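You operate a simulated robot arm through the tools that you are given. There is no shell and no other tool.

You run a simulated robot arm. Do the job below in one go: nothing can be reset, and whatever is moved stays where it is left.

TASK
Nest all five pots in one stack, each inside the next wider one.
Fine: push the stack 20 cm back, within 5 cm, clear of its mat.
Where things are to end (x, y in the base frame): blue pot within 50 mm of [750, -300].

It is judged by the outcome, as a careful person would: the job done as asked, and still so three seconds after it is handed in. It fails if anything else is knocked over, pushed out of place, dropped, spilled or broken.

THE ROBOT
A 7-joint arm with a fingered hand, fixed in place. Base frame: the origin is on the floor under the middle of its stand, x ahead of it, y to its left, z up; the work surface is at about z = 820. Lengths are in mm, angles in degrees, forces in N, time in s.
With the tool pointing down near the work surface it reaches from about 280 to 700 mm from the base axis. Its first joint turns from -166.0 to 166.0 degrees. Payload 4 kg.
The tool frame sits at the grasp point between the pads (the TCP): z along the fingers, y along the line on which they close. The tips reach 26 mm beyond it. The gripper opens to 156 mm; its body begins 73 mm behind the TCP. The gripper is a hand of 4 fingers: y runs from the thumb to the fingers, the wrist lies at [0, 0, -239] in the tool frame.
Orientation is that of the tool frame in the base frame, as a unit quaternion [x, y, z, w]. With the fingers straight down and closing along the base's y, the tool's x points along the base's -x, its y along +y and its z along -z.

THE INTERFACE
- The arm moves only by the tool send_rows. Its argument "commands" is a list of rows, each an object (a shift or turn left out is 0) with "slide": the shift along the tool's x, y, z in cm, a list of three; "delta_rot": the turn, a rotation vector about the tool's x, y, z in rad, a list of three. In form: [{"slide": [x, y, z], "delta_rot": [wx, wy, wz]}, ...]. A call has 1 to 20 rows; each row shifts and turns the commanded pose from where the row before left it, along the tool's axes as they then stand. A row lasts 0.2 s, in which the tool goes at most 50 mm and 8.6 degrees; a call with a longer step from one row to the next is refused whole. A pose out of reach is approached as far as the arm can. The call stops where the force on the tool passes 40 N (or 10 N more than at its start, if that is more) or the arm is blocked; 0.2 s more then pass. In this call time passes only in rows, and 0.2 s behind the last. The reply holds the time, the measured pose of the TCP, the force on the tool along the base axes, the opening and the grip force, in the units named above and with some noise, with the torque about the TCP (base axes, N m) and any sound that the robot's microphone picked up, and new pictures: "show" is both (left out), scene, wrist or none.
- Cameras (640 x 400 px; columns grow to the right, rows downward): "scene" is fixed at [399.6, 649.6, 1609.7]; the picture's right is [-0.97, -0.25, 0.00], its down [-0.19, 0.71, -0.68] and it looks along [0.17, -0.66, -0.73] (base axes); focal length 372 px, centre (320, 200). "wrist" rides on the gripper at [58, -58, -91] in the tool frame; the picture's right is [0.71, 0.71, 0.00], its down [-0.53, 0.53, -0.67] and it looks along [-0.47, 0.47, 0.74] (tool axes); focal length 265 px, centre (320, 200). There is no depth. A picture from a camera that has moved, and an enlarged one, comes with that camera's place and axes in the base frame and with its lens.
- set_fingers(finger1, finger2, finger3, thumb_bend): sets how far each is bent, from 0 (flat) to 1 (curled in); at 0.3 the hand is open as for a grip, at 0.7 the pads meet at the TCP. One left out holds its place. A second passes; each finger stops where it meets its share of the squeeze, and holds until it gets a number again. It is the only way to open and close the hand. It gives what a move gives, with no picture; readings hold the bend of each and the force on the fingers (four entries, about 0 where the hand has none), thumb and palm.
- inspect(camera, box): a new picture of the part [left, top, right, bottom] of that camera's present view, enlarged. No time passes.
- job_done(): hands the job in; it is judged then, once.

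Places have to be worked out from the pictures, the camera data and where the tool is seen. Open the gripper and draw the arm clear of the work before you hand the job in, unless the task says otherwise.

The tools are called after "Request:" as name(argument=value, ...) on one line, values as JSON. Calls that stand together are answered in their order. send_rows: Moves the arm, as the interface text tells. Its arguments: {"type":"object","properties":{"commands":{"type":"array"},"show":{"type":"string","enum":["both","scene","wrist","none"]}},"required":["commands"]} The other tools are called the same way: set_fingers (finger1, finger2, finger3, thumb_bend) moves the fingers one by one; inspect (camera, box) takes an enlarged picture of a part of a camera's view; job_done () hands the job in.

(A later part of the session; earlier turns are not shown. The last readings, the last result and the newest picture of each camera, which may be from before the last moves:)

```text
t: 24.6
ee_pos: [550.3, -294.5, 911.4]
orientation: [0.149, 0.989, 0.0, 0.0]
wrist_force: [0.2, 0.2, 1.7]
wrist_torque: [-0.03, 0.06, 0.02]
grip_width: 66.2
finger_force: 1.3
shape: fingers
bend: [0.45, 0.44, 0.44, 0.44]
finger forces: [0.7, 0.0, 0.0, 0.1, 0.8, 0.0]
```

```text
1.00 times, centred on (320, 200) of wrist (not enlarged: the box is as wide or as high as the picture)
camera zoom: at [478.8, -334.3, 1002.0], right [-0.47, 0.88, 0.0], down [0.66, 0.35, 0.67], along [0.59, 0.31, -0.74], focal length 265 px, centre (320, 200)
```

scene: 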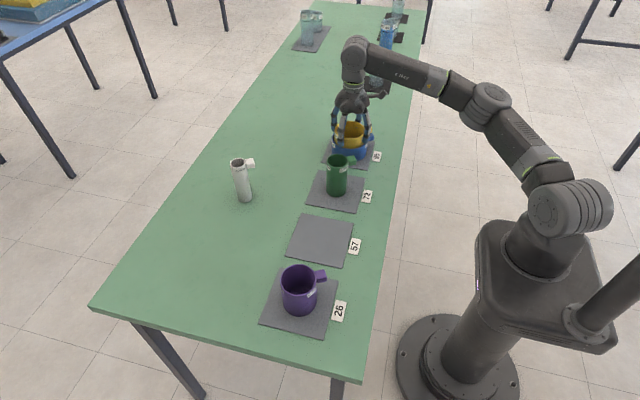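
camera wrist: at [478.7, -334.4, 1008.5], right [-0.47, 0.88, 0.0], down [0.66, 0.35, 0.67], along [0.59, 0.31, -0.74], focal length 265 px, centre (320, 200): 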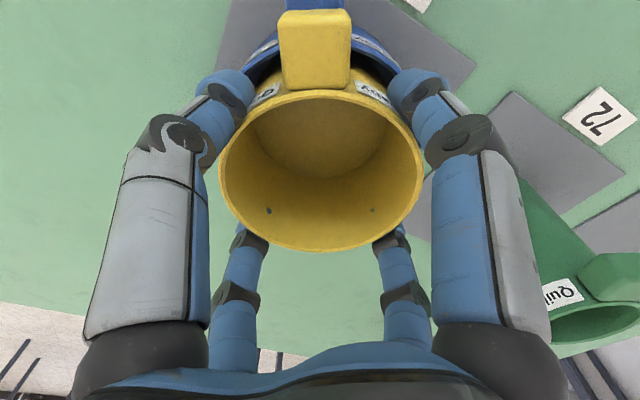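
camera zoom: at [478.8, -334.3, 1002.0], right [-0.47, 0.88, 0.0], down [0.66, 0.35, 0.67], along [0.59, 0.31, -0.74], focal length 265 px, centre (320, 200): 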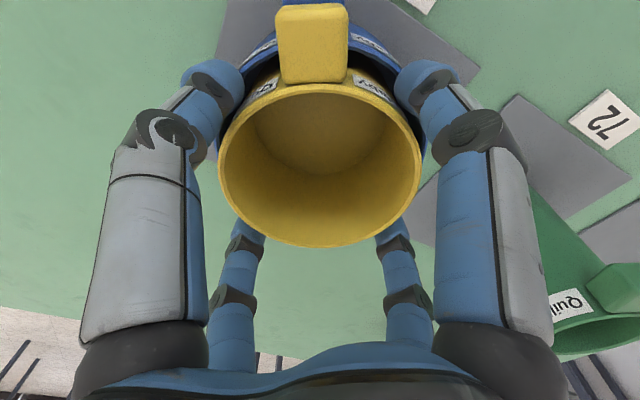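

Released, and yellow stands inside blue. I'll open the digits further, then rise clear.

Request:
set_fingers(finger1=0.36, finger2=0.36, finger3=0.36, thumb_bend=0.36)

Request:
send_rows(commands=[{"slide": [0, 0, -1]}, {"slide": [0, 0, -2]}, {"slide": [0, 0, -4]}, {"slide": [0, 0, -4]}])

Request:
inspect(camera="wrist", box=[220, 20, 420, 180])

Request:
inspect(camera="scene", box=[310, 100, 400, 175])

```text
t: 25.6
ee_pos: [551.9, -295.3, 909.5]
orientation: [0.148, 0.989, 0.0, -0.001]
wrist_force: [-0.4, 0.2, 1.1]
wrist_torque: [-0.02, 0.02, 0.04]
grip_width: 89.9
finger_force: 0.0
shape: fingers
bend: [0.36, 0.36, 0.36, 0.36]
finger forces: [0.0, 0.0, 0.0, 0.0, 0.1, 0.0]
```

```text
t: 26.6
ee_pos: [551.1, -295.0, 1020.8]
orientation: [0.147, 0.989, 0.001, 0.0]
wrist_force: [0.4, 0.2, -0.1]
wrist_torque: [0.03, -0.02, 0.03]
grip_width: 89.8
finger_force: 0.0
shape: fingers
bend: [0.36, 0.36, 0.36, 0.36]
finger forces: [0.1, 0.0, 0.1, 0.0, 0.0, 0.0]
camera wrist: at [478.9, -334.3, 1111.9], right [-0.47, 0.88, 0.0], down [0.66, 0.35, 0.67], along [0.59, 0.31, -0.74], focal length 265 px, centre (320, 200)
```

scene: 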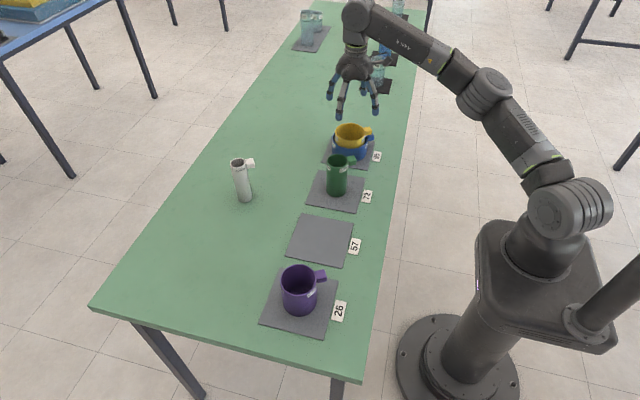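
wrist: 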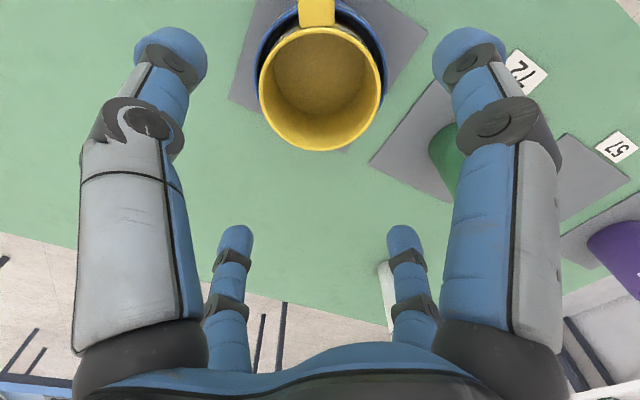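

```text
2.50 times, centred on (320, 100) of wrist
camera zoom: at [478.9, -334.3, 1111.9], right [-0.47, 0.88, 0.0], down [0.66, 0.35, 0.67], along [0.59, 0.31, -0.74], focal length 664 px, centre (320, 450)
```

zoom: 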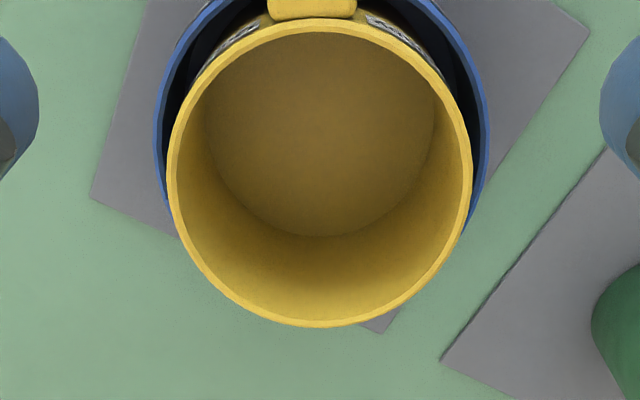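

```text
5.33 times, centred on (355, 138) of scene
camera zoom: at [399.6, 649.6, 1609.7], right [-0.97, -0.25, 0.0], down [-0.19, 0.71, -0.68], along [0.17, -0.66, -0.73], focal length 1986 px, centre (133, 533)
```

zoom: 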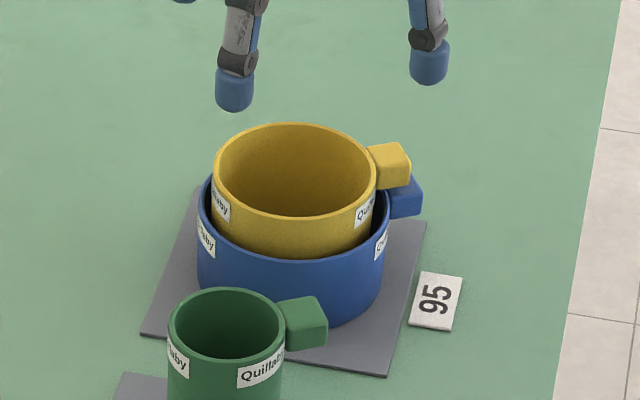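

Yellow is neatly nested in blue, centred at about (551, -296). Next I'll travel above purple at (551, 258).

Request:
send_rows(commands=[{"slide": [1.346, 4.406, 0]}, {"slide": [1.346, 4.406, 0]}, {"slide": [1.346, 4.406, 0]}, {"slide": [1.346, 4.406, 0]}, {"slide": [1.346, 4.406, 0]}, {"slide": [1.346, 4.406, 0]}, {"slide": [1.346, 4.406, 0]}, {"slide": [1.346, 4.406, 0]}, {"slide": [1.346, 4.406, 0]}, {"slide": [1.346, 4.406, 0]}, {"slide": [1.346, 4.406, 0]}, {"slide": [1.346, 4.406, 0]}])

Request:
inspect(camera="wrist", box=[220, 20, 420, 180])

```text
t: 29.2
ee_pos: [551.3, 213.6, 1022.1]
orientation: [0.149, 0.989, 0.0, 0.0]
wrist_force: [0.2, -0.1, -0.6]
wrist_torque: [-0.03, 0.0, 0.0]
grip_width: 90.2
finger_force: 0.0
shape: fingers
bend: [0.36, 0.36, 0.36, 0.36]
finger forces: [0.1, 0.0, 0.0, 0.0, 0.0, 0.0]
out of reach, approached as far as the arm can: row 12
camera wrist: at [478.9, 173.4, 1112.5], right [-0.47, 0.88, 0.0], down [0.66, 0.35, 0.67], along [0.59, 0.31, -0.74], focal length 265 px, centre (320, 200)
```

scene: 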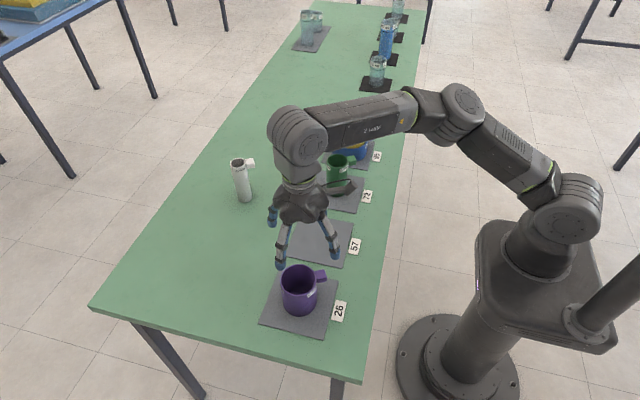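
wrist: 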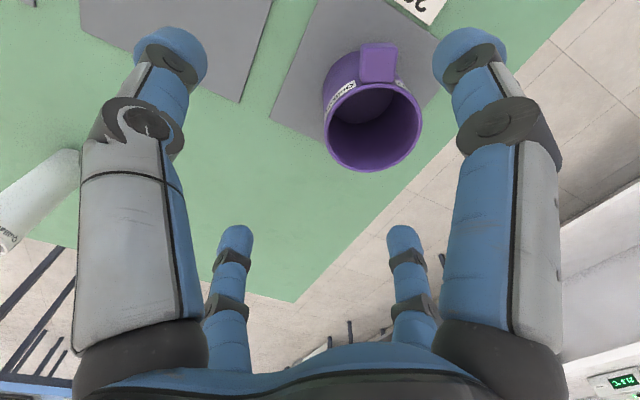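

```text
2.50 times, centred on (320, 100) of wrist
camera zoom: at [478.9, 173.4, 1112.5], right [-0.47, 0.88, 0.0], down [0.66, 0.35, 0.67], along [0.59, 0.31, -0.74], focal length 664 px, centre (320, 450)
```

zoom: 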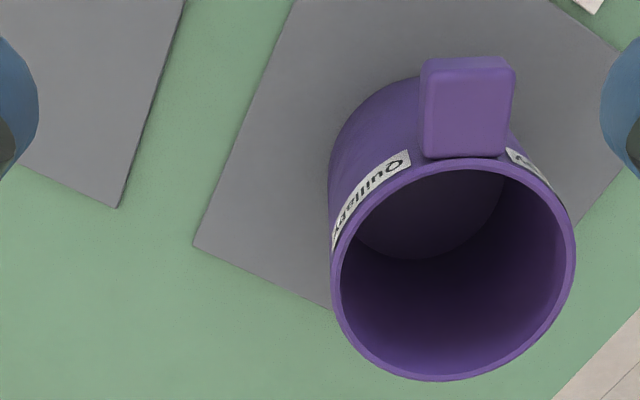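

The arm stopped at y ≈ 214, short of purple, although the radius is within reach. A joint limit is the likely cause. I'll test the limit by retrying a small +Y step a little higher.

Request:
send_rows(commands=[{"slide": [0, 0, -4]}, {"slide": [0.4, 1.3, 0]}, {"slide": [0.4, 1.3, 0]}, {"slide": [0.53, 1.7, 0]}], show="scene")

```text
t: 30.2
ee_pos: [540.9, 208.5, 1059.5]
orientation: [0.15, 0.989, 0.001, 0.001]
wrist_force: [-0.6, 0.5, 0.1]
wrist_torque: [0.0, -0.04, -0.03]
grip_width: 90.3
finger_force: 0.1
shape: fingers
bend: [0.36, 0.36, 0.36, 0.36]
finger forces: [0.0, 0.0, 0.0, 0.1, 0.1, 0.1]
out of reach, approached as far as the arm can: row 1, 2, 3, 4
```

scene: 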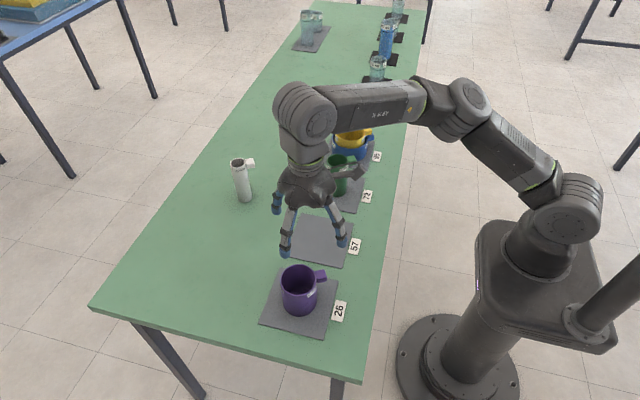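

Rising made it worse, so a joint is at its limit. Turning the yaw the negative way was fine earlier. I'll rotate 90° that way, which gives the same digit pattern around the handle, and see whether reach in +Y improves.

Request:
send_rows(commands=[{"delta_rot": [0, 0, -0.1309]}, {"delta_rot": [0, 0, -0.1309]}, {"delta_rot": [0, 0, -0.1309]}, {"delta_rot": [0, 0, -0.1309]}, {"delta_rot": [0, 0, -0.1309]}, {"delta_rot": [0, 0, -0.1309]}], show="scene")

```text
t: 31.6
ee_pos: [540.4, 206.9, 1059.5]
orientation: [-0.24, 0.971, 0.001, 0.001]
wrist_force: [-0.1, 0.3, -0.5]
wrist_torque: [-0.01, 0.0, 0.0]
grip_width: 90.0
finger_force: 0.1
shape: fingers
bend: [0.36, 0.36, 0.36, 0.36]
finger forces: [0.0, 0.1, 0.0, 0.1, 0.1, 0.0]
```

scene: 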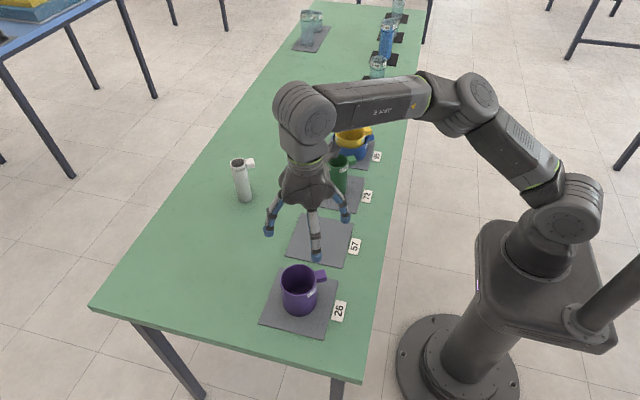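

The rotation went through without complaint. I'll rotate the remaining 45° to a yaw of -73°, then test a small step in +Y.

Request:
send_rows(commands=[{"delta_rot": [0, 0, -0.1309]}, {"delta_rot": [0, 0, -0.1309]}, {"delta_rot": [0, 0, -0.1309]}, {"delta_rot": [0, 0, -0.1309]}, {"delta_rot": [0, 0, -0.1309]}, {"delta_rot": [0, 0, -0.1309]}, {"slide": [2, 0, 0]}], show="scene")

```text
t: 33.2
ee_pos: [533.5, 189.5, 1058.6]
orientation: [-0.595, 0.804, 0.0, 0.0]
wrist_force: [0.0, -0.2, 0.1]
wrist_torque: [-0.01, 0.0, 0.0]
grip_width: 90.4
finger_force: 0.0
shape: fingers
bend: [0.36, 0.36, 0.36, 0.36]
finger forces: [0.0, 0.0, 0.0, 0.0, 0.1, 0.0]
```

scene: 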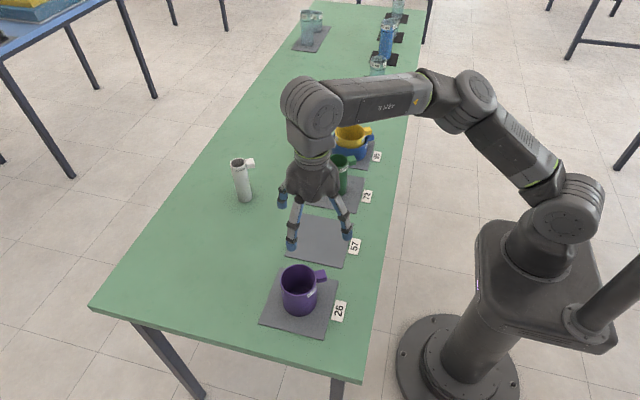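

That slide went toward -Y because the tool's x axis now points at 253°. I'll now move properly toward purple's centre (550.7, 258.1).

Request:
send_rows(commands=[{"slide": [-1.765, 0.09, 0]}, {"slide": [-1.765, 0.09, 0]}, {"slide": [-1.765, 0.09, 0]}, {"slide": [-1.765, 0.09, 0]}])

```text
t: 34.2
ee_pos: [537.8, 207.2, 1059.4]
orientation: [-0.595, 0.804, 0.0, 0.0]
wrist_force: [-0.1, -0.2, -0.6]
wrist_torque: [-0.01, -0.03, 0.01]
grip_width: 90.1
finger_force: 0.0
shape: fingers
bend: [0.36, 0.36, 0.36, 0.36]
finger forces: [0.1, 0.0, 0.1, 0.0, 0.0, 0.1]
out of reach, approached as far as the arm can: row 2, 3, 4
camera wrist: at [576.8, 133.4, 1150.8], right [-0.88, -0.47, 0.0], down [-0.35, 0.66, 0.67], along [-0.31, 0.59, -0.74], focal length 265 px, centre (320, 200)
```

scene: 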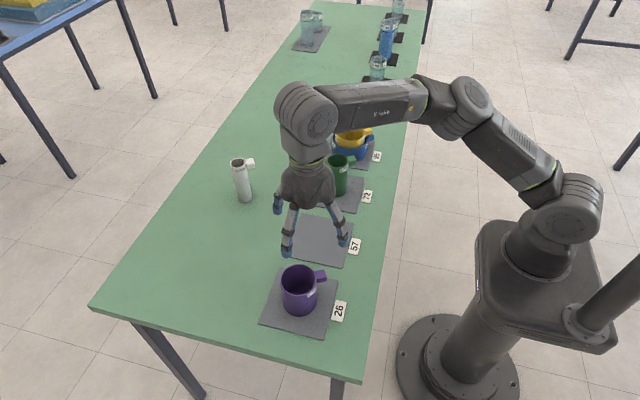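
wrist: 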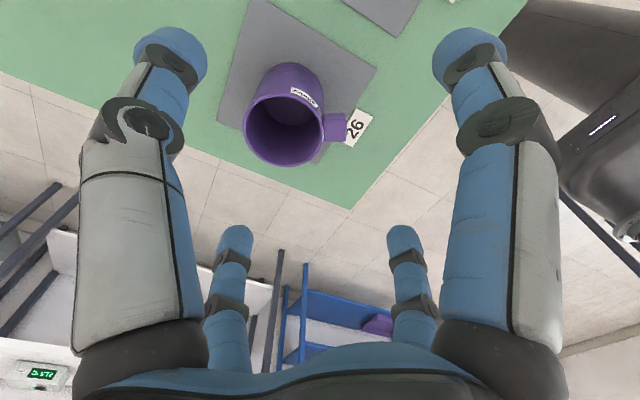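

Same limit regardless of yaw, so it isn't the last joint. Lower seemed to help slightly, so I'll test at z ≈ 970, which still keeps the tips above purple's rim, and step toward +Y.

Request:
send_rows(commands=[{"slide": [0, 0, 3]}, {"slide": [0, 0, 3]}, {"slide": [0, 0, 3]}, {"slide": [-1.5, -0.9, 0]}, {"slide": [-1.5, 0, 0]}, {"slide": [-1.5, 0, 0]}], show="scene")

```text
t: 35.6
ee_pos: [552.7, 226.0, 969.2]
orientation: [-0.594, 0.805, 0.0, 0.001]
wrist_force: [-0.2, 0.5, -0.8]
wrist_torque: [0.04, 0.0, 0.02]
grip_width: 90.3
finger_force: 0.0
shape: fingers
bend: [0.36, 0.36, 0.36, 0.36]
finger forces: [0.0, 0.1, 0.0, 0.0, 0.1, 0.0]
out of reach, approached as far as the arm can: row 5, 6
```

scene: 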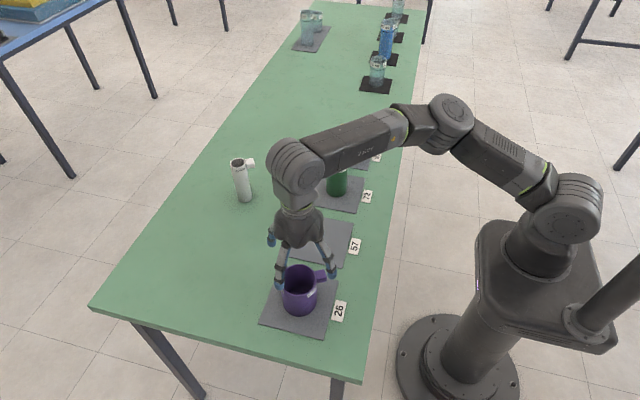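

At z ≈ 969 the limit eases to y ≈ 226, but purple's centre is at 258. The open digits do reach past purple's far side. So I'll open wider and descend around it low with the offset, then draw it to the tool axis with the far digit, pushing low so it slides instead of tipping.

Request:
set_fingers(finger1=0.25, finger2=0.25, finger3=0.2, thumb_bend=0.25)

Request:
inspect(camera="wrist", box=[0, 0, 640, 400])

Request:
inspect(camera="scene", box=[230, 200, 380, 340])

```text
t: 36.6
ee_pos: [553.1, 226.7, 969.5]
orientation: [-0.595, 0.804, 0.0, 0.001]
wrist_force: [0.2, 0.1, 0.8]
wrist_torque: [-0.05, -0.01, 0.01]
grip_width: 114.7
finger_force: 0.1
shape: fingers
bend: [0.25, 0.25, 0.2, 0.25]
finger forces: [0.1, 0.0, 0.0, 0.0, 0.0, 0.1]
```

```text
1.00 times, centred on (320, 200) of wrist (not enlarged: the box is as wide or as high as the picture)
camera zoom: at [591.5, 152.4, 1060.8], right [-0.88, -0.47, 0.0], down [-0.35, 0.66, 0.67], along [-0.31, 0.59, -0.74], focal length 265 px, centre (320, 200)
```

zoom: 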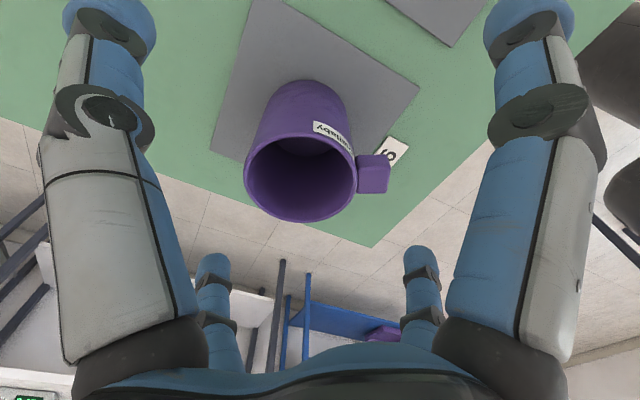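

```text
2.86 times, centred on (305, 270) of scene
camera zoom: at [399.6, 649.6, 1609.7], right [-0.97, -0.25, 0.0], down [-0.19, 0.71, -0.68], along [0.17, -0.66, -0.73], focal length 1064 px, centre (363, 0)
```

zoom: 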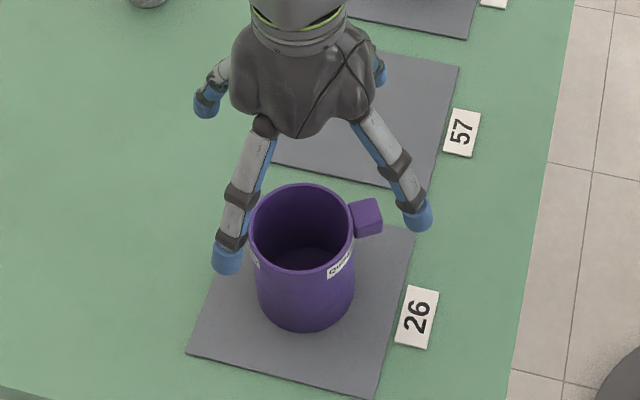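

Digit 3, on the +Y side, clears purple's far side by about 20 mm and the handle is clear of the others. I'll descend straight down to z ≈ 880.

Request:
send_rows(commands=[{"slide": [0, 0, 2.5]}, {"slide": [0, 0, 2.5]}, {"slide": [0, 0, 2.5]}, {"slide": [0, 0, 1.4]}])

Request:
inspect(camera="scene", box=[230, 200, 380, 340])

```text
t: 37.6
ee_pos: [553.8, 226.0, 881.4]
orientation: [-0.595, 0.803, 0.0, 0.002]
wrist_force: [1.0, 1.5, 4.6]
wrist_torque: [0.26, -0.04, -0.1]
grip_width: 114.8
finger_force: 2.8
shape: fingers
bend: [0.25, 0.25, 0.18, 0.25]
finger forces: [0.0, 0.5, 4.0, 0.0, 0.1, 0.0]
camera wrist: at [592.0, 153.0, 971.7], right [-0.88, -0.47, 0.0], down [-0.35, 0.66, 0.67], along [-0.31, 0.59, -0.74], focal length 265 px, centre (320, 200)
```

scene: 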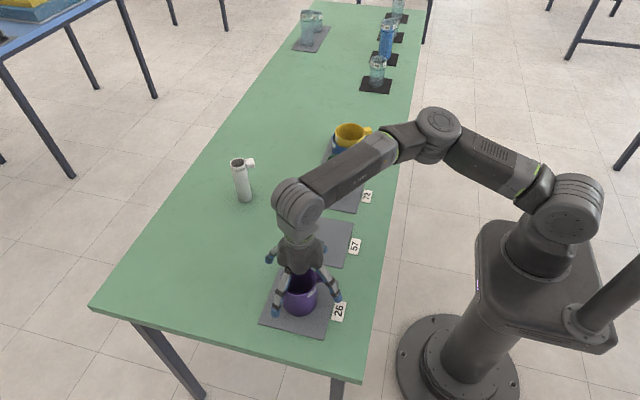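
wrist: 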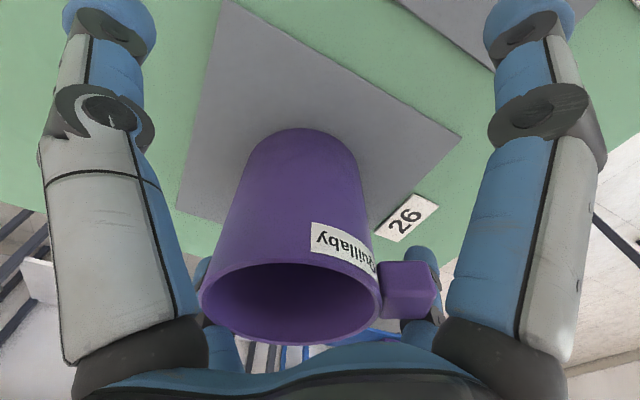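

```text
2.86 times, centred on (305, 270) of scene
camera zoom: at [399.6, 649.6, 1609.7], right [-0.97, -0.25, 0.0], down [-0.19, 0.71, -0.68], along [0.17, -0.66, -0.73], focal length 1064 px, centre (363, 0)
```

zoom: 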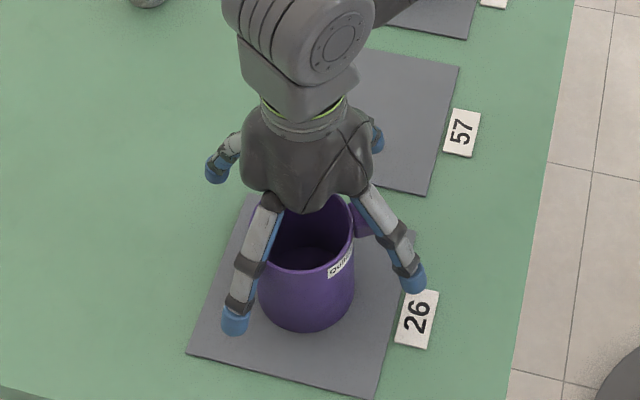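

Digit 3's upper link is touching purple's far rim with about 4 N, because the offset is too large at that height. I'll rise 12 mm at once to relieve it, then creep the hand +Y as far as the arm allows.

Request:
send_rows(commands=[{"slide": [0, 0, -1.2]}, {"slide": [-0.6, 0.15, 0]}, {"slide": [-0.6, 0.15, 0]}])

Request:
inspect(camera="scene", box=[230, 200, 380, 340])

```text
t: 38.4
ee_pos: [554.3, 238.9, 892.2]
orientation: [-0.594, 0.804, -0.001, 0.0]
wrist_force: [-0.3, 0.6, -0.2]
wrist_torque: [0.02, -0.03, 0.02]
grip_width: 114.9
finger_force: 0.1
shape: fingers
bend: [0.25, 0.25, 0.2, 0.25]
finger forces: [0.0, 0.0, 0.0, 0.1, 0.0, 0.0]
camera wrist: at [592.3, 165.1, 984.1], right [-0.88, -0.47, 0.0], down [-0.35, 0.66, 0.67], along [-0.31, 0.59, -0.74], focal length 265 px, centre (320, 200)
```

scene: 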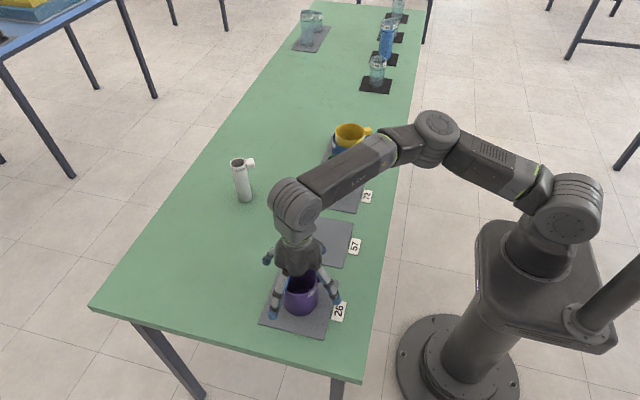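
wrist: 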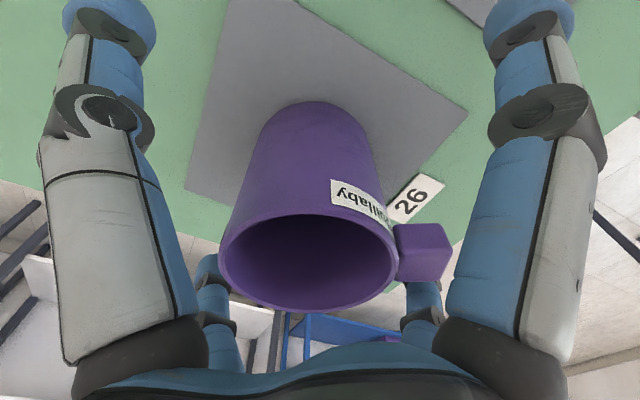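

```text
2.86 times, centred on (305, 270) of scene
camera zoom: at [399.6, 649.6, 1609.7], right [-0.97, -0.25, 0.0], down [-0.19, 0.71, -0.68], along [0.17, -0.66, -0.73], focal length 1064 px, centre (363, 0)
```

zoom: 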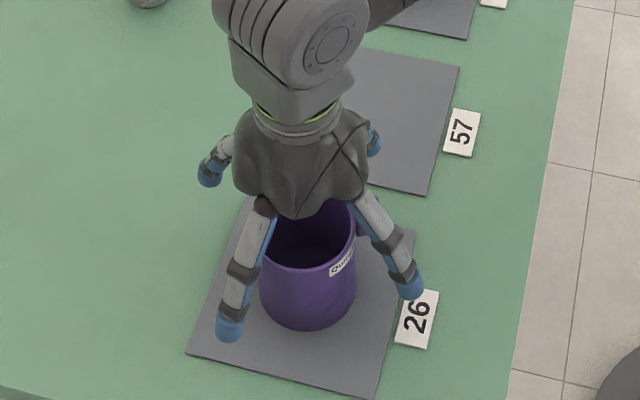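

Force is back to zero, and the hand reached y ≈ 239 with no limit reported. Purple's centre is about 22 mm further in +Y. I'll keep creeping toward (549, 255).

Request:
send_rows(commands=[{"slide": [-0.5, 0.415, 0]}, {"slide": [-0.5, 0.415, 0]}, {"slide": [-0.4, 0.1, 0]}], show="none")

```text
t: 39.2
ee_pos: [553.0, 239.6, 891.3]
orientation: [-0.595, 0.803, 0.0, 0.0]
wrist_force: [0.1, 0.3, -0.4]
wrist_torque: [-0.01, -0.01, 0.0]
grip_width: 115.0
finger_force: 0.0
shape: fingers
bend: [0.25, 0.25, 0.2, 0.25]
finger forces: [0.0, 0.2, 0.0, 0.0, 0.0, 0.0]
out of reach, approached as far as the arm can: row 1, 2, 3
```

The limit is y ≈ 239 here, and closing from this offset would push purple high on its wall and risk tipping it. A better way is to come out, hook one partly bent digit inside purple, and tow it about 40 mm in -Y with the contact low. First I'll open digit 3 further and rise clear.

Request:
set_fingers(finger3=0.1)

Request:
send_rows(commands=[{"slide": [0.2, 0, -1.5]}, {"slide": [0.4, 0, -1.5]}, {"slide": [0.5, 0, -2]}, {"slide": [0.5, 0, -3]}, {"slide": [0.5, 0, -3]}])

Request:
inspect(camera="wrist", box=[200, 20, 440, 220])

```text
t: 40.2
ee_pos: [554.0, 238.4, 891.7]
orientation: [-0.595, 0.804, 0.001, 0.001]
wrist_force: [-0.6, 0.0, -0.4]
wrist_torque: [0.02, 0.03, -0.02]
grip_width: 115.0
finger_force: 0.1
shape: fingers
bend: [0.25, 0.25, 0.1, 0.25]
finger forces: [0.1, 0.0, 0.1, 0.0, 0.1, 0.0]
```

```text
t: 41.4
ee_pos: [548.4, 218.0, 1002.5]
orientation: [-0.594, 0.804, 0.0, 0.0]
wrist_force: [0.7, -0.4, -0.2]
wrist_torque: [-0.01, -0.01, 0.03]
grip_width: 114.7
finger_force: 0.1
shape: fingers
bend: [0.25, 0.25, 0.1, 0.25]
finger forces: [0.0, 0.0, 0.0, 0.1, 0.1, 0.0]
camera wrist: at [586.2, 144.1, 1094.4], right [-0.88, -0.47, 0.0], down [-0.35, 0.66, 0.67], along [-0.31, 0.59, -0.74], focal length 265 px, centre (320, 200)
```

scene: 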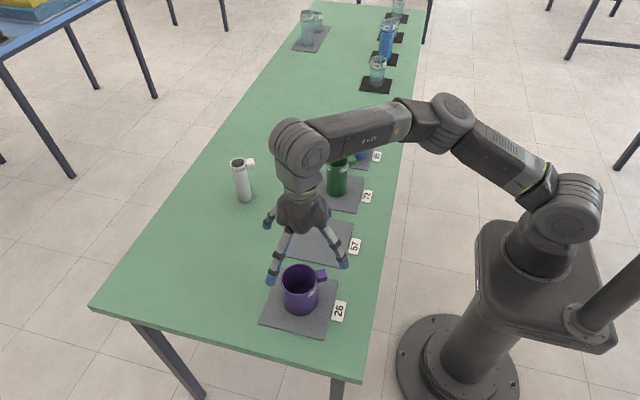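
wrist: 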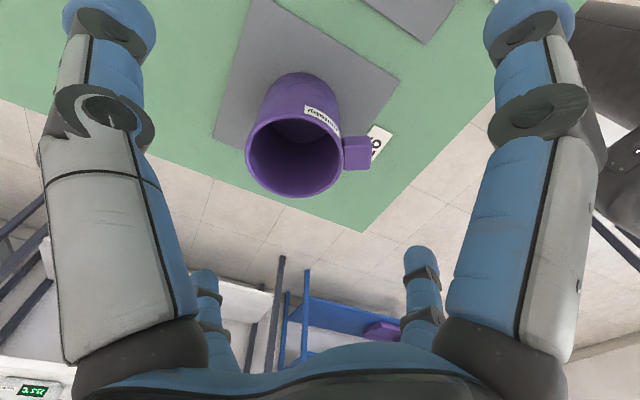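

```text
2.00 times, centred on (320, 120) of wrist
camera zoom: at [586.2, 144.1, 1094.4], right [-0.88, -0.47, 0.0], down [-0.35, 0.66, 0.67], along [-0.31, 0.59, -0.74], focal length 531 px, centre (320, 360)
```

zoom: 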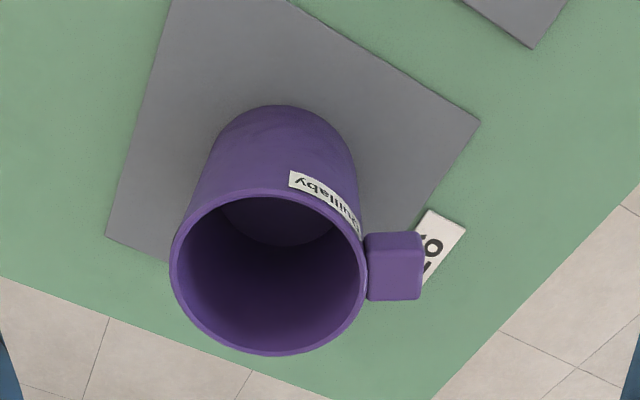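

Purple is essentially unmoved at (548.6, 258.5). I'll bend only digit 3 to 0.55, keep the others spread, and line that digit up over purple's mouth.

Request:
set_fingers(finger1=0.3, finger2=0.2, finger3=0.55, thumb_bend=0.2)

Request:
send_rows(commands=[{"slide": [1.09, 0.93, 0]}, {"slide": [0, 0, 2]}])

Request:
inspect(camera="scene", box=[230, 200, 380, 340])

Request:
inspect(camera="wrist", box=[180, 100, 460, 275])

```text
t: 42.4
ee_pos: [547.4, 217.9, 1003.6]
orientation: [-0.595, 0.804, 0.0, 0.0]
wrist_force: [-0.4, 0.1, 0.4]
wrist_torque: [-0.01, -0.04, 0.0]
grip_width: 115.6
finger_force: 0.2
shape: fingers
bend: [0.3, 0.2, 0.55, 0.2]
finger forces: [0.1, 0.1, 0.0, 0.0, 0.1, 0.0]
```

```text
t: 43.0
ee_pos: [534.5, 209.8, 982.3]
orientation: [-0.595, 0.804, -0.001, 0.001]
wrist_force: [-0.2, 0.8, -0.1]
wrist_torque: [0.02, 0.01, -0.05]
grip_width: 115.5
finger_force: 0.0
shape: fingers
bend: [0.3, 0.2, 0.55, 0.2]
finger forces: [0.0, 0.0, 0.0, 0.0, 0.1, 0.0]
camera wrist: at [573.7, 136.5, 1074.3], right [-0.88, -0.47, 0.0], down [-0.35, 0.66, 0.67], along [-0.31, 0.59, -0.74], focal length 265 px, centre (320, 200)
```

scene: 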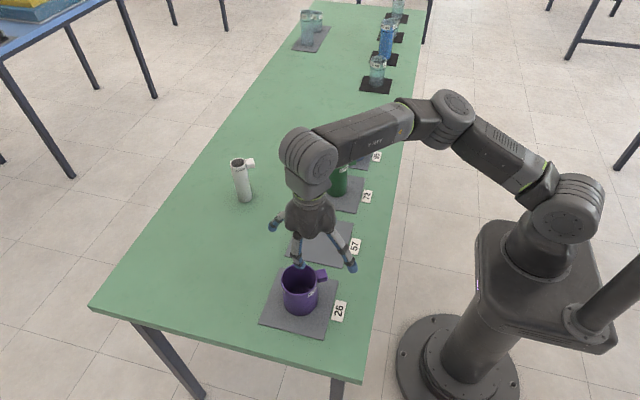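
wrist: 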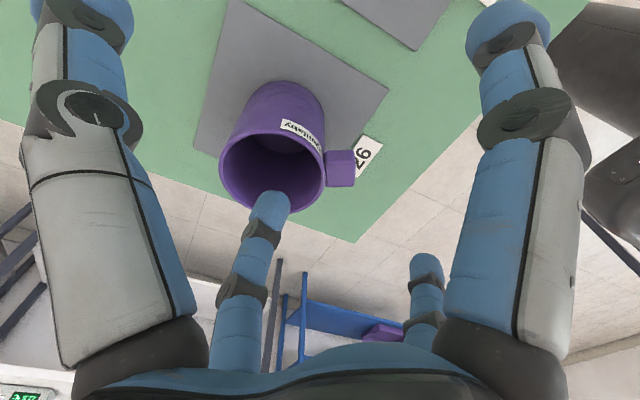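

```text
2.86 times, centred on (305, 270) of scene
camera zoom: at [399.6, 649.6, 1609.7], right [-0.97, -0.25, 0.0], down [-0.19, 0.71, -0.68], along [0.17, -0.66, -0.73], focal length 1064 px, centre (363, 0)
```

zoom: 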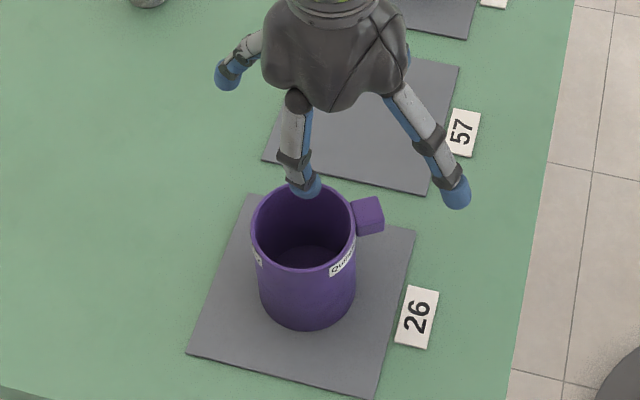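

```text
2.29 times, centred on (320, 188) of wrist
camera zoom: at [573.7, 136.5, 1074.3], right [-0.88, -0.47, 0.0], down [-0.35, 0.66, 0.67], along [-0.31, 0.59, -0.74], focal length 607 px, centre (320, 229)
```

zoom: 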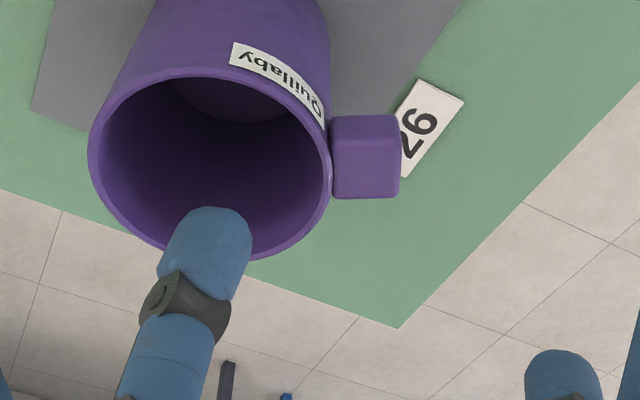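

The hooked tip is at about (547, 252), over purple's mouth and about 7 mm to the -Y side of its centre. I'll lower it inside, stopping above purple's floor.

Request:
send_rows(commands=[{"slide": [0, 0, 2.5]}, {"slide": [0, 0, 2.5]}, {"slide": [0, 0, 2.5]}, {"slide": [0, 0, 1.5]}, {"slide": [0, 0, 1.4]}])

Request:
inspect(camera="scene", box=[230, 200, 380, 340])

```text
t: 44.2
ee_pos: [535.9, 211.7, 877.9]
orientation: [-0.594, 0.804, 0.001, 0.0]
wrist_force: [-0.5, 0.7, -0.8]
wrist_torque: [0.01, 0.0, -0.01]
grip_width: 115.5
finger_force: 0.0
shape: fingers
bend: [0.3, 0.2, 0.55, 0.2]
finger forces: [0.1, 0.1, 0.0, 0.1, 0.1, 0.0]
camera wrist: at [573.8, 137.2, 969.7], right [-0.88, -0.47, 0.0], down [-0.35, 0.66, 0.67], along [-0.31, 0.59, -0.74], focal length 265 px, centre (320, 200)
```

scene: 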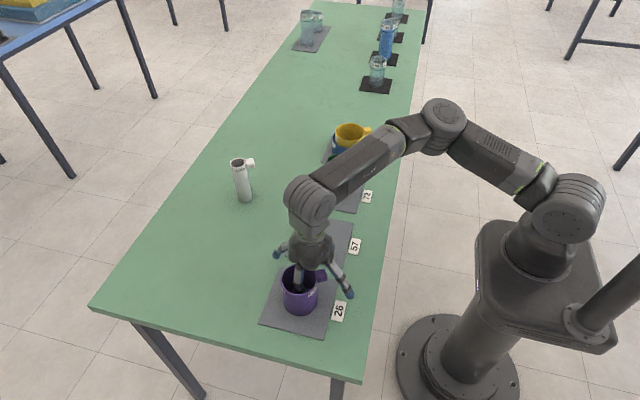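
wrist: 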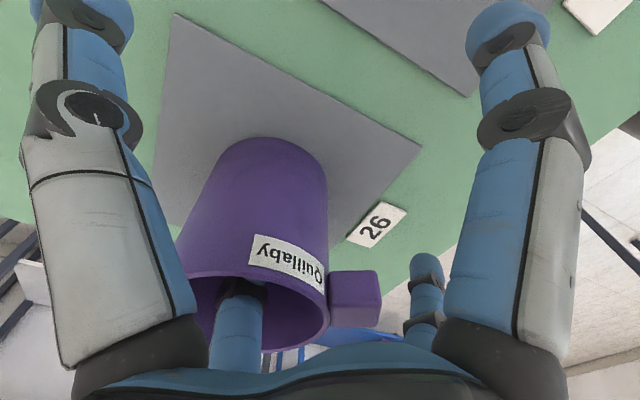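

```text
2.86 times, centred on (305, 270) of scene
camera zoom: at [399.6, 649.6, 1609.7], right [-0.97, -0.25, 0.0], down [-0.19, 0.71, -0.68], along [0.17, -0.66, -0.73], focal length 1064 px, centre (363, 0)
```

zoom: 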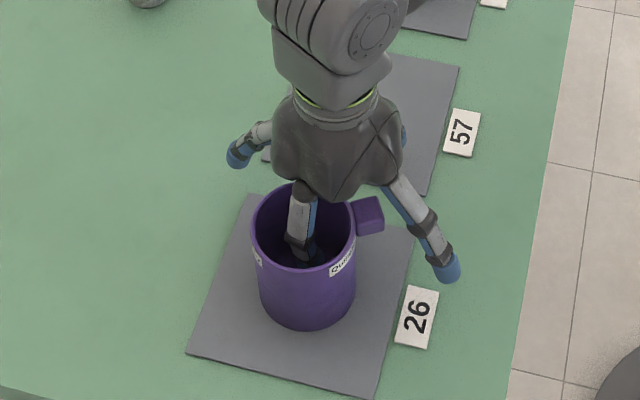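

The digit is inside purple with no contact forces. I'll start drawing it toward -Y in small steps and watch for tilting.

Request:
send_rows(commands=[{"slide": [0.765, -0.234, 0]}, {"slide": [0.765, -0.234, 0]}, {"slide": [0.478, -0.146, 0]}, {"slide": [0.478, -0.146, 0]}])

Request:
inspect(camera="scene", box=[230, 200, 380, 340])

```text
t: 45.2
ee_pos: [534.6, 184.5, 878.4]
orientation: [-0.595, 0.804, 0.0, 0.001]
wrist_force: [0.3, -0.7, 0.2]
wrist_torque: [-0.02, 0.01, -0.03]
grip_width: 115.7
finger_force: 0.4
shape: fingers
bend: [0.3, 0.2, 0.55, 0.2]
finger forces: [0.0, 0.1, 0.3, 0.0, 0.1, 0.1]
camera wrist: at [573.8, 111.2, 970.0], right [-0.88, -0.47, 0.0], down [-0.35, 0.66, 0.67], along [-0.31, 0.59, -0.74], focal length 265 px, centre (320, 200)
```

scene: 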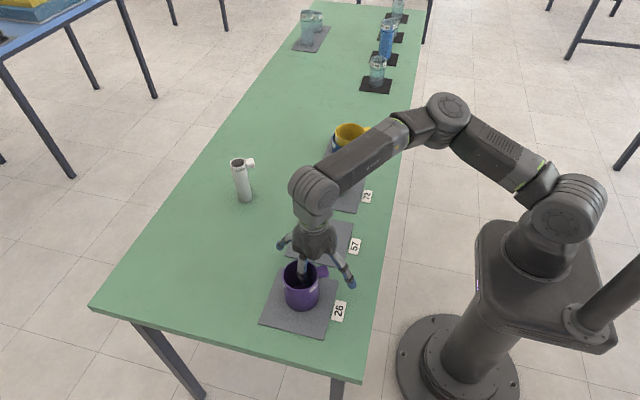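
wrist: 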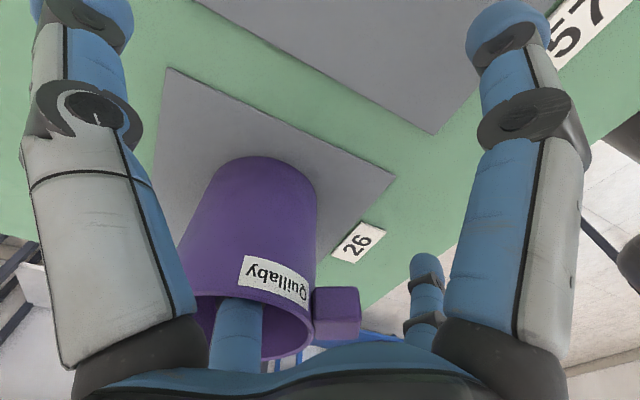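

```text
2.86 times, centred on (305, 270) of scene
camera zoom: at [399.6, 649.6, 1609.7], right [-0.97, -0.25, 0.0], down [-0.19, 0.71, -0.68], along [0.17, -0.66, -0.73], focal length 1064 px, centre (363, 0)
```

zoom: 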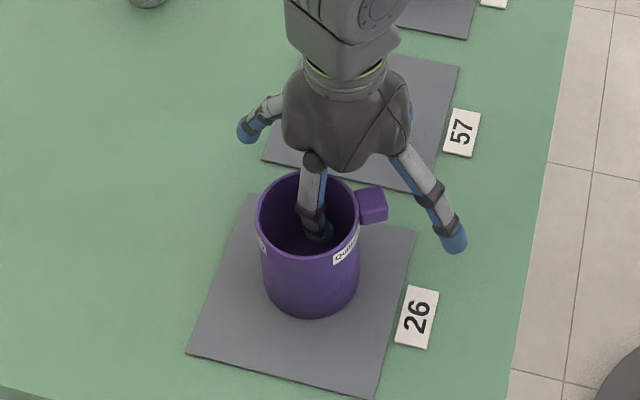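

It slides upright with only about 0.3 N on the digit. I'll pull about 33 mm further.

Request:
send_rows(commands=[{"slide": [0.67, -0.205, 0]}, {"slide": [0.67, -0.205, 0]}, {"slide": [0.67, -0.205, 0]}, {"slide": [0.67, -0.205, 0]}, {"slide": [0.5, -0.15, 0]}])

Request:
inspect(camera="scene", box=[230, 200, 380, 340])

```text
t: 46.4
ee_pos: [535.7, 151.1, 879.1]
orientation: [-0.595, 0.804, -0.001, 0.001]
wrist_force: [-0.1, 0.2, 0.3]
wrist_torque: [0.01, 0.03, 0.04]
grip_width: 115.9
finger_force: 0.0
shape: fingers
bend: [0.3, 0.2, 0.55, 0.2]
finger forces: [0.0, 0.0, 0.2, 0.0, 0.1, 0.1]
camera wrist: at [573.9, 77.5, 969.8], right [-0.88, -0.47, 0.0], down [-0.35, 0.66, 0.67], along [-0.31, 0.59, -0.74], focal length 265 px, centre (320, 200)
```

scene: 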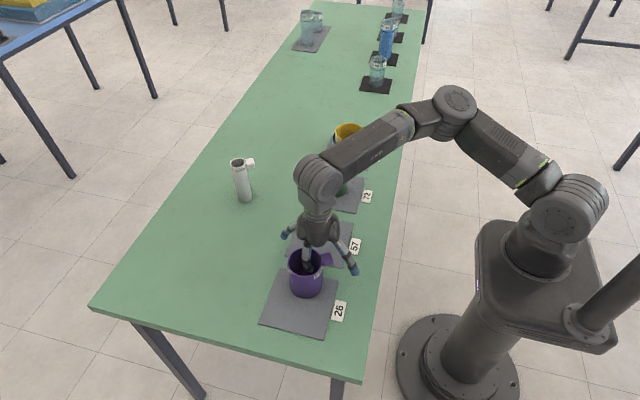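
wrist: 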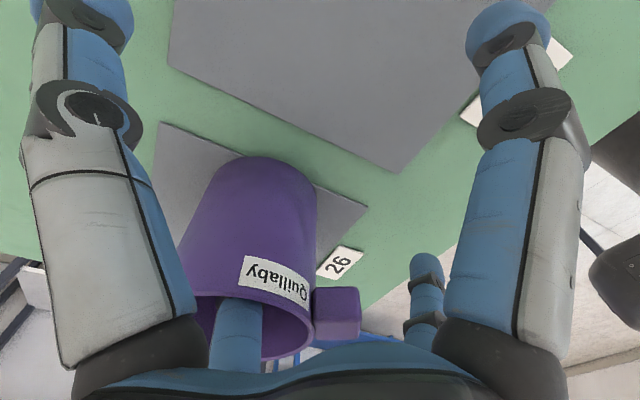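

```text
2.86 times, centred on (305, 270) of scene
camera zoom: at [399.6, 649.6, 1609.7], right [-0.97, -0.25, 0.0], down [-0.19, 0.71, -0.68], along [0.17, -0.66, -0.73], focal length 1064 px, centre (363, 0)
```

zoom: 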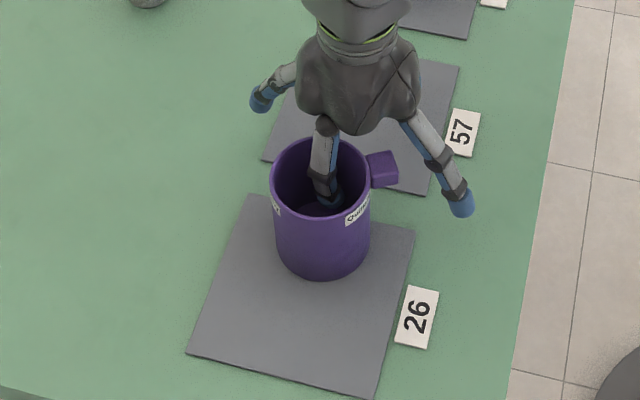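

Purple is now at about y ≈ 215, still upright. I'll move the digit back to the middle of the pot, rise out vertically, then look at it from above.

Request:
send_rows(commands=[{"slide": [-0.765, 0.234, 0]}, {"slide": [0, 0, -2.5]}, {"slide": [0, 0, -2.5]}, {"slide": [0, 0, -3.5]}, {"slide": [0, 0, -3.5]}], show="none")

Request:
set_fingers(finger1=0.3, finger2=0.3, finger3=0.3, thumb_bend=0.3)

Request:
inspect(camera="wrist", box=[180, 40, 460, 240])

```text
t: 47.6
ee_pos: [535.8, 158.1, 999.0]
orientation: [-0.594, 0.804, 0.0, 0.0]
wrist_force: [0.4, -0.2, 1.1]
wrist_torque: [0.04, 0.0, -0.04]
grip_width: 115.5
finger_force: 0.0
shape: fingers
bend: [0.3, 0.2, 0.55, 0.2]
finger forces: [0.0, 0.0, 0.0, 0.0, 0.1, 0.0]
```

```text
t: 48.6
ee_pos: [535.1, 159.1, 998.7]
orientation: [-0.595, 0.804, -0.001, 0.0]
wrist_force: [-0.1, 0.0, 0.6]
wrist_torque: [-0.03, 0.02, 0.02]
grip_width: 107.1
finger_force: 0.0
shape: fingers
bend: [0.3, 0.3, 0.3, 0.3]
finger forces: [0.0, 0.0, 0.0, 0.0, 0.0, 0.1]
```

```text
2.00 times, centred on (320, 140) of wrist
camera zoom: at [573.6, 85.2, 1090.2], right [-0.88, -0.47, 0.0], down [-0.35, 0.66, 0.67], along [-0.31, 0.59, -0.74], focal length 531 px, centre (320, 320)
```

zoom: 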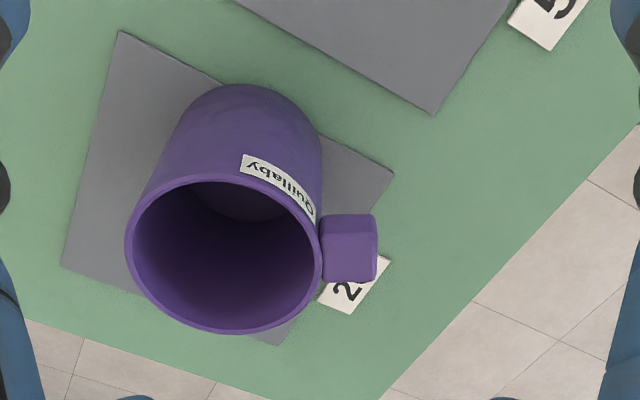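

Purple is now at about (549, 214), within reach. I'll centre over it and check before going down.

Request:
send_rows(commands=[{"slide": [-2.0, 0.12, 0.5]}, {"slide": [-2.0, 0.12, 0.5]}, {"slide": [-1.71, 0.11, 0.5]}], show="none")

Request:
inspect(camera="wrist", box=[200, 20, 440, 200])

```text
t: 49.4
ee_pos: [550.0, 213.8, 984.2]
orientation: [-0.594, 0.804, 0.0, 0.001]
wrist_force: [0.2, 0.3, -0.8]
wrist_torque: [0.04, 0.05, 0.02]
grip_width: 107.0
finger_force: 0.0
shape: fingers
bend: [0.3, 0.3, 0.3, 0.3]
finger forces: [0.0, 0.1, 0.0, 0.0, 0.1, 0.0]
```

```text
2.22 times, centred on (320, 110) of wrist
camera zoom: at [587.7, 140.9, 1075.3], right [-0.88, -0.47, 0.0], down [-0.35, 0.66, 0.67], along [-0.31, 0.59, -0.74], focal length 590 px, centre (320, 400)
```

zoom: 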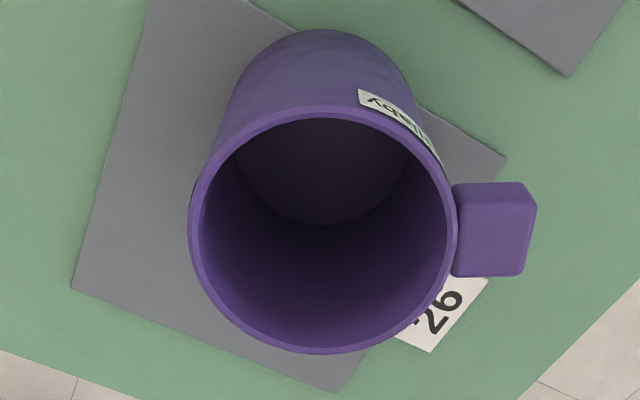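

It's centred within about 1 mm. I'll descend to z ≈ 929, about 12 mm above purple's rim, and close.

Request:
send_rows(commands=[{"slide": [0, 0, 2]}, {"slide": [0, 0, 2]}, {"slide": [0, 0, 1.5]}], show="none")

Request:
set_fingers(finger1=0.46, finger2=0.46, finger3=0.46, thumb_bend=0.46)

Request:
inspect(camera="wrist", box=[0, 0, 640, 400])

Request:
inspect(camera="scene", box=[230, 180, 380, 320])

```text
t: 50.2
ee_pos: [548.7, 213.4, 928.1]
orientation: [-0.594, 0.804, 0.0, 0.0]
wrist_force: [0.1, 0.4, 0.5]
wrist_torque: [0.01, 0.01, 0.01]
grip_width: 106.8
finger_force: 0.0
shape: fingers
bend: [0.3, 0.3, 0.3, 0.3]
finger forces: [0.1, 0.0, 0.0, 0.0, 0.1, 0.0]
```

```text
t: 51.2
ee_pos: [549.1, 214.3, 929.4]
orientation: [-0.595, 0.804, -0.001, 0.0]
wrist_force: [0.5, 0.9, -0.8]
wrist_torque: [0.02, -0.02, -0.01]
grip_width: 62.6
finger_force: 0.1
shape: fingers
bend: [0.46, 0.46, 0.46, 0.46]
finger forces: [0.0, 0.1, 0.0, 0.0, 0.0, 0.0]
```

```text
1.00 times, centred on (320, 200) of wrist (not enlarged: the box is as wide or as high as the picture)
camera zoom: at [587.4, 141.0, 1020.3], right [-0.88, -0.47, 0.0], down [-0.35, 0.66, 0.67], along [-0.31, 0.59, -0.74], focal length 265 px, centre (320, 200)
```

zoom: 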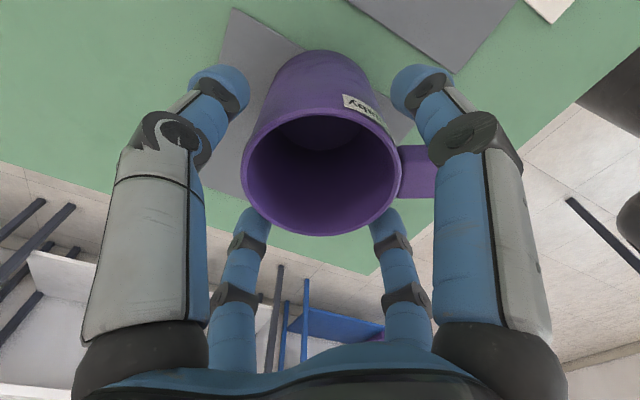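

```text
2.86 times, centred on (305, 250) of scene
camera zoom: at [399.6, 649.6, 1609.7], right [-0.97, -0.25, 0.0], down [-0.19, 0.71, -0.68], along [0.17, -0.66, -0.73], focal length 1064 px, centre (363, 57)
```

zoom: 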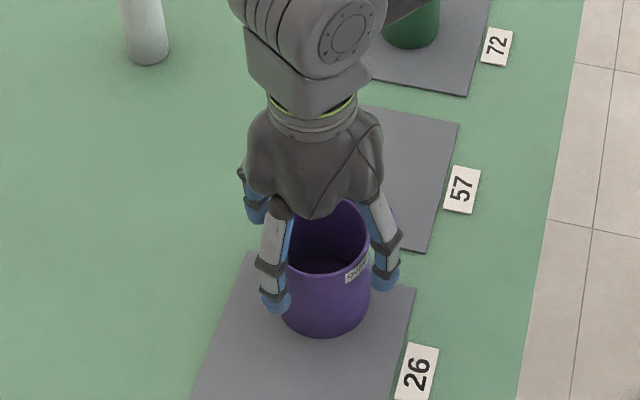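

Digits are evenly placed around purple with the handle between two of them. I'll close until they grip.

Request:
set_fingers(finger1=0.55, finger2=0.55, finger3=0.55, thumb_bend=0.55)

Request:
inspect(camera="wrist", box=[0, 0, 640, 400])

```text
t: 52.2
ee_pos: [548.8, 214.1, 929.4]
orientation: [-0.594, 0.804, 0.0, 0.0]
wrist_force: [0.5, -1.3, 0.2]
wrist_torque: [0.0, -0.06, -0.02]
grip_width: 46.9
finger_force: 6.8
shape: fingers
bend: [0.51, 0.51, 0.52, 0.52]
finger forces: [3.2, 3.3, 2.9, 0.0, 4.3, 0.0]
```

```text
1.00 times, centred on (320, 200) of wrist (not enlarged: the box is as wide or as high as the picture)
camera zoom: at [587.4, 141.0, 1020.3], right [-0.88, -0.47, 0.0], down [-0.35, 0.66, 0.67], along [-0.31, 0.59, -0.74], focal length 265 px, centre (320, 200)
```

zoom: 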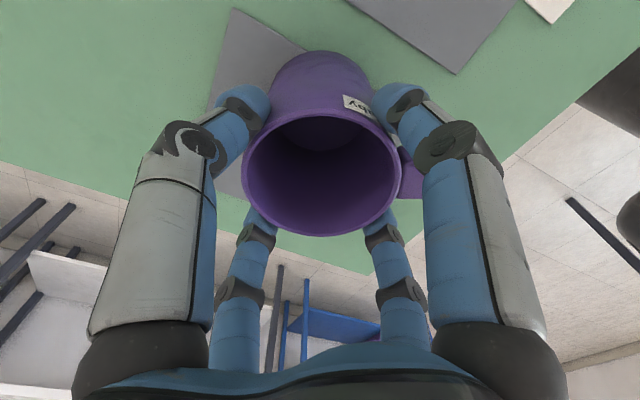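

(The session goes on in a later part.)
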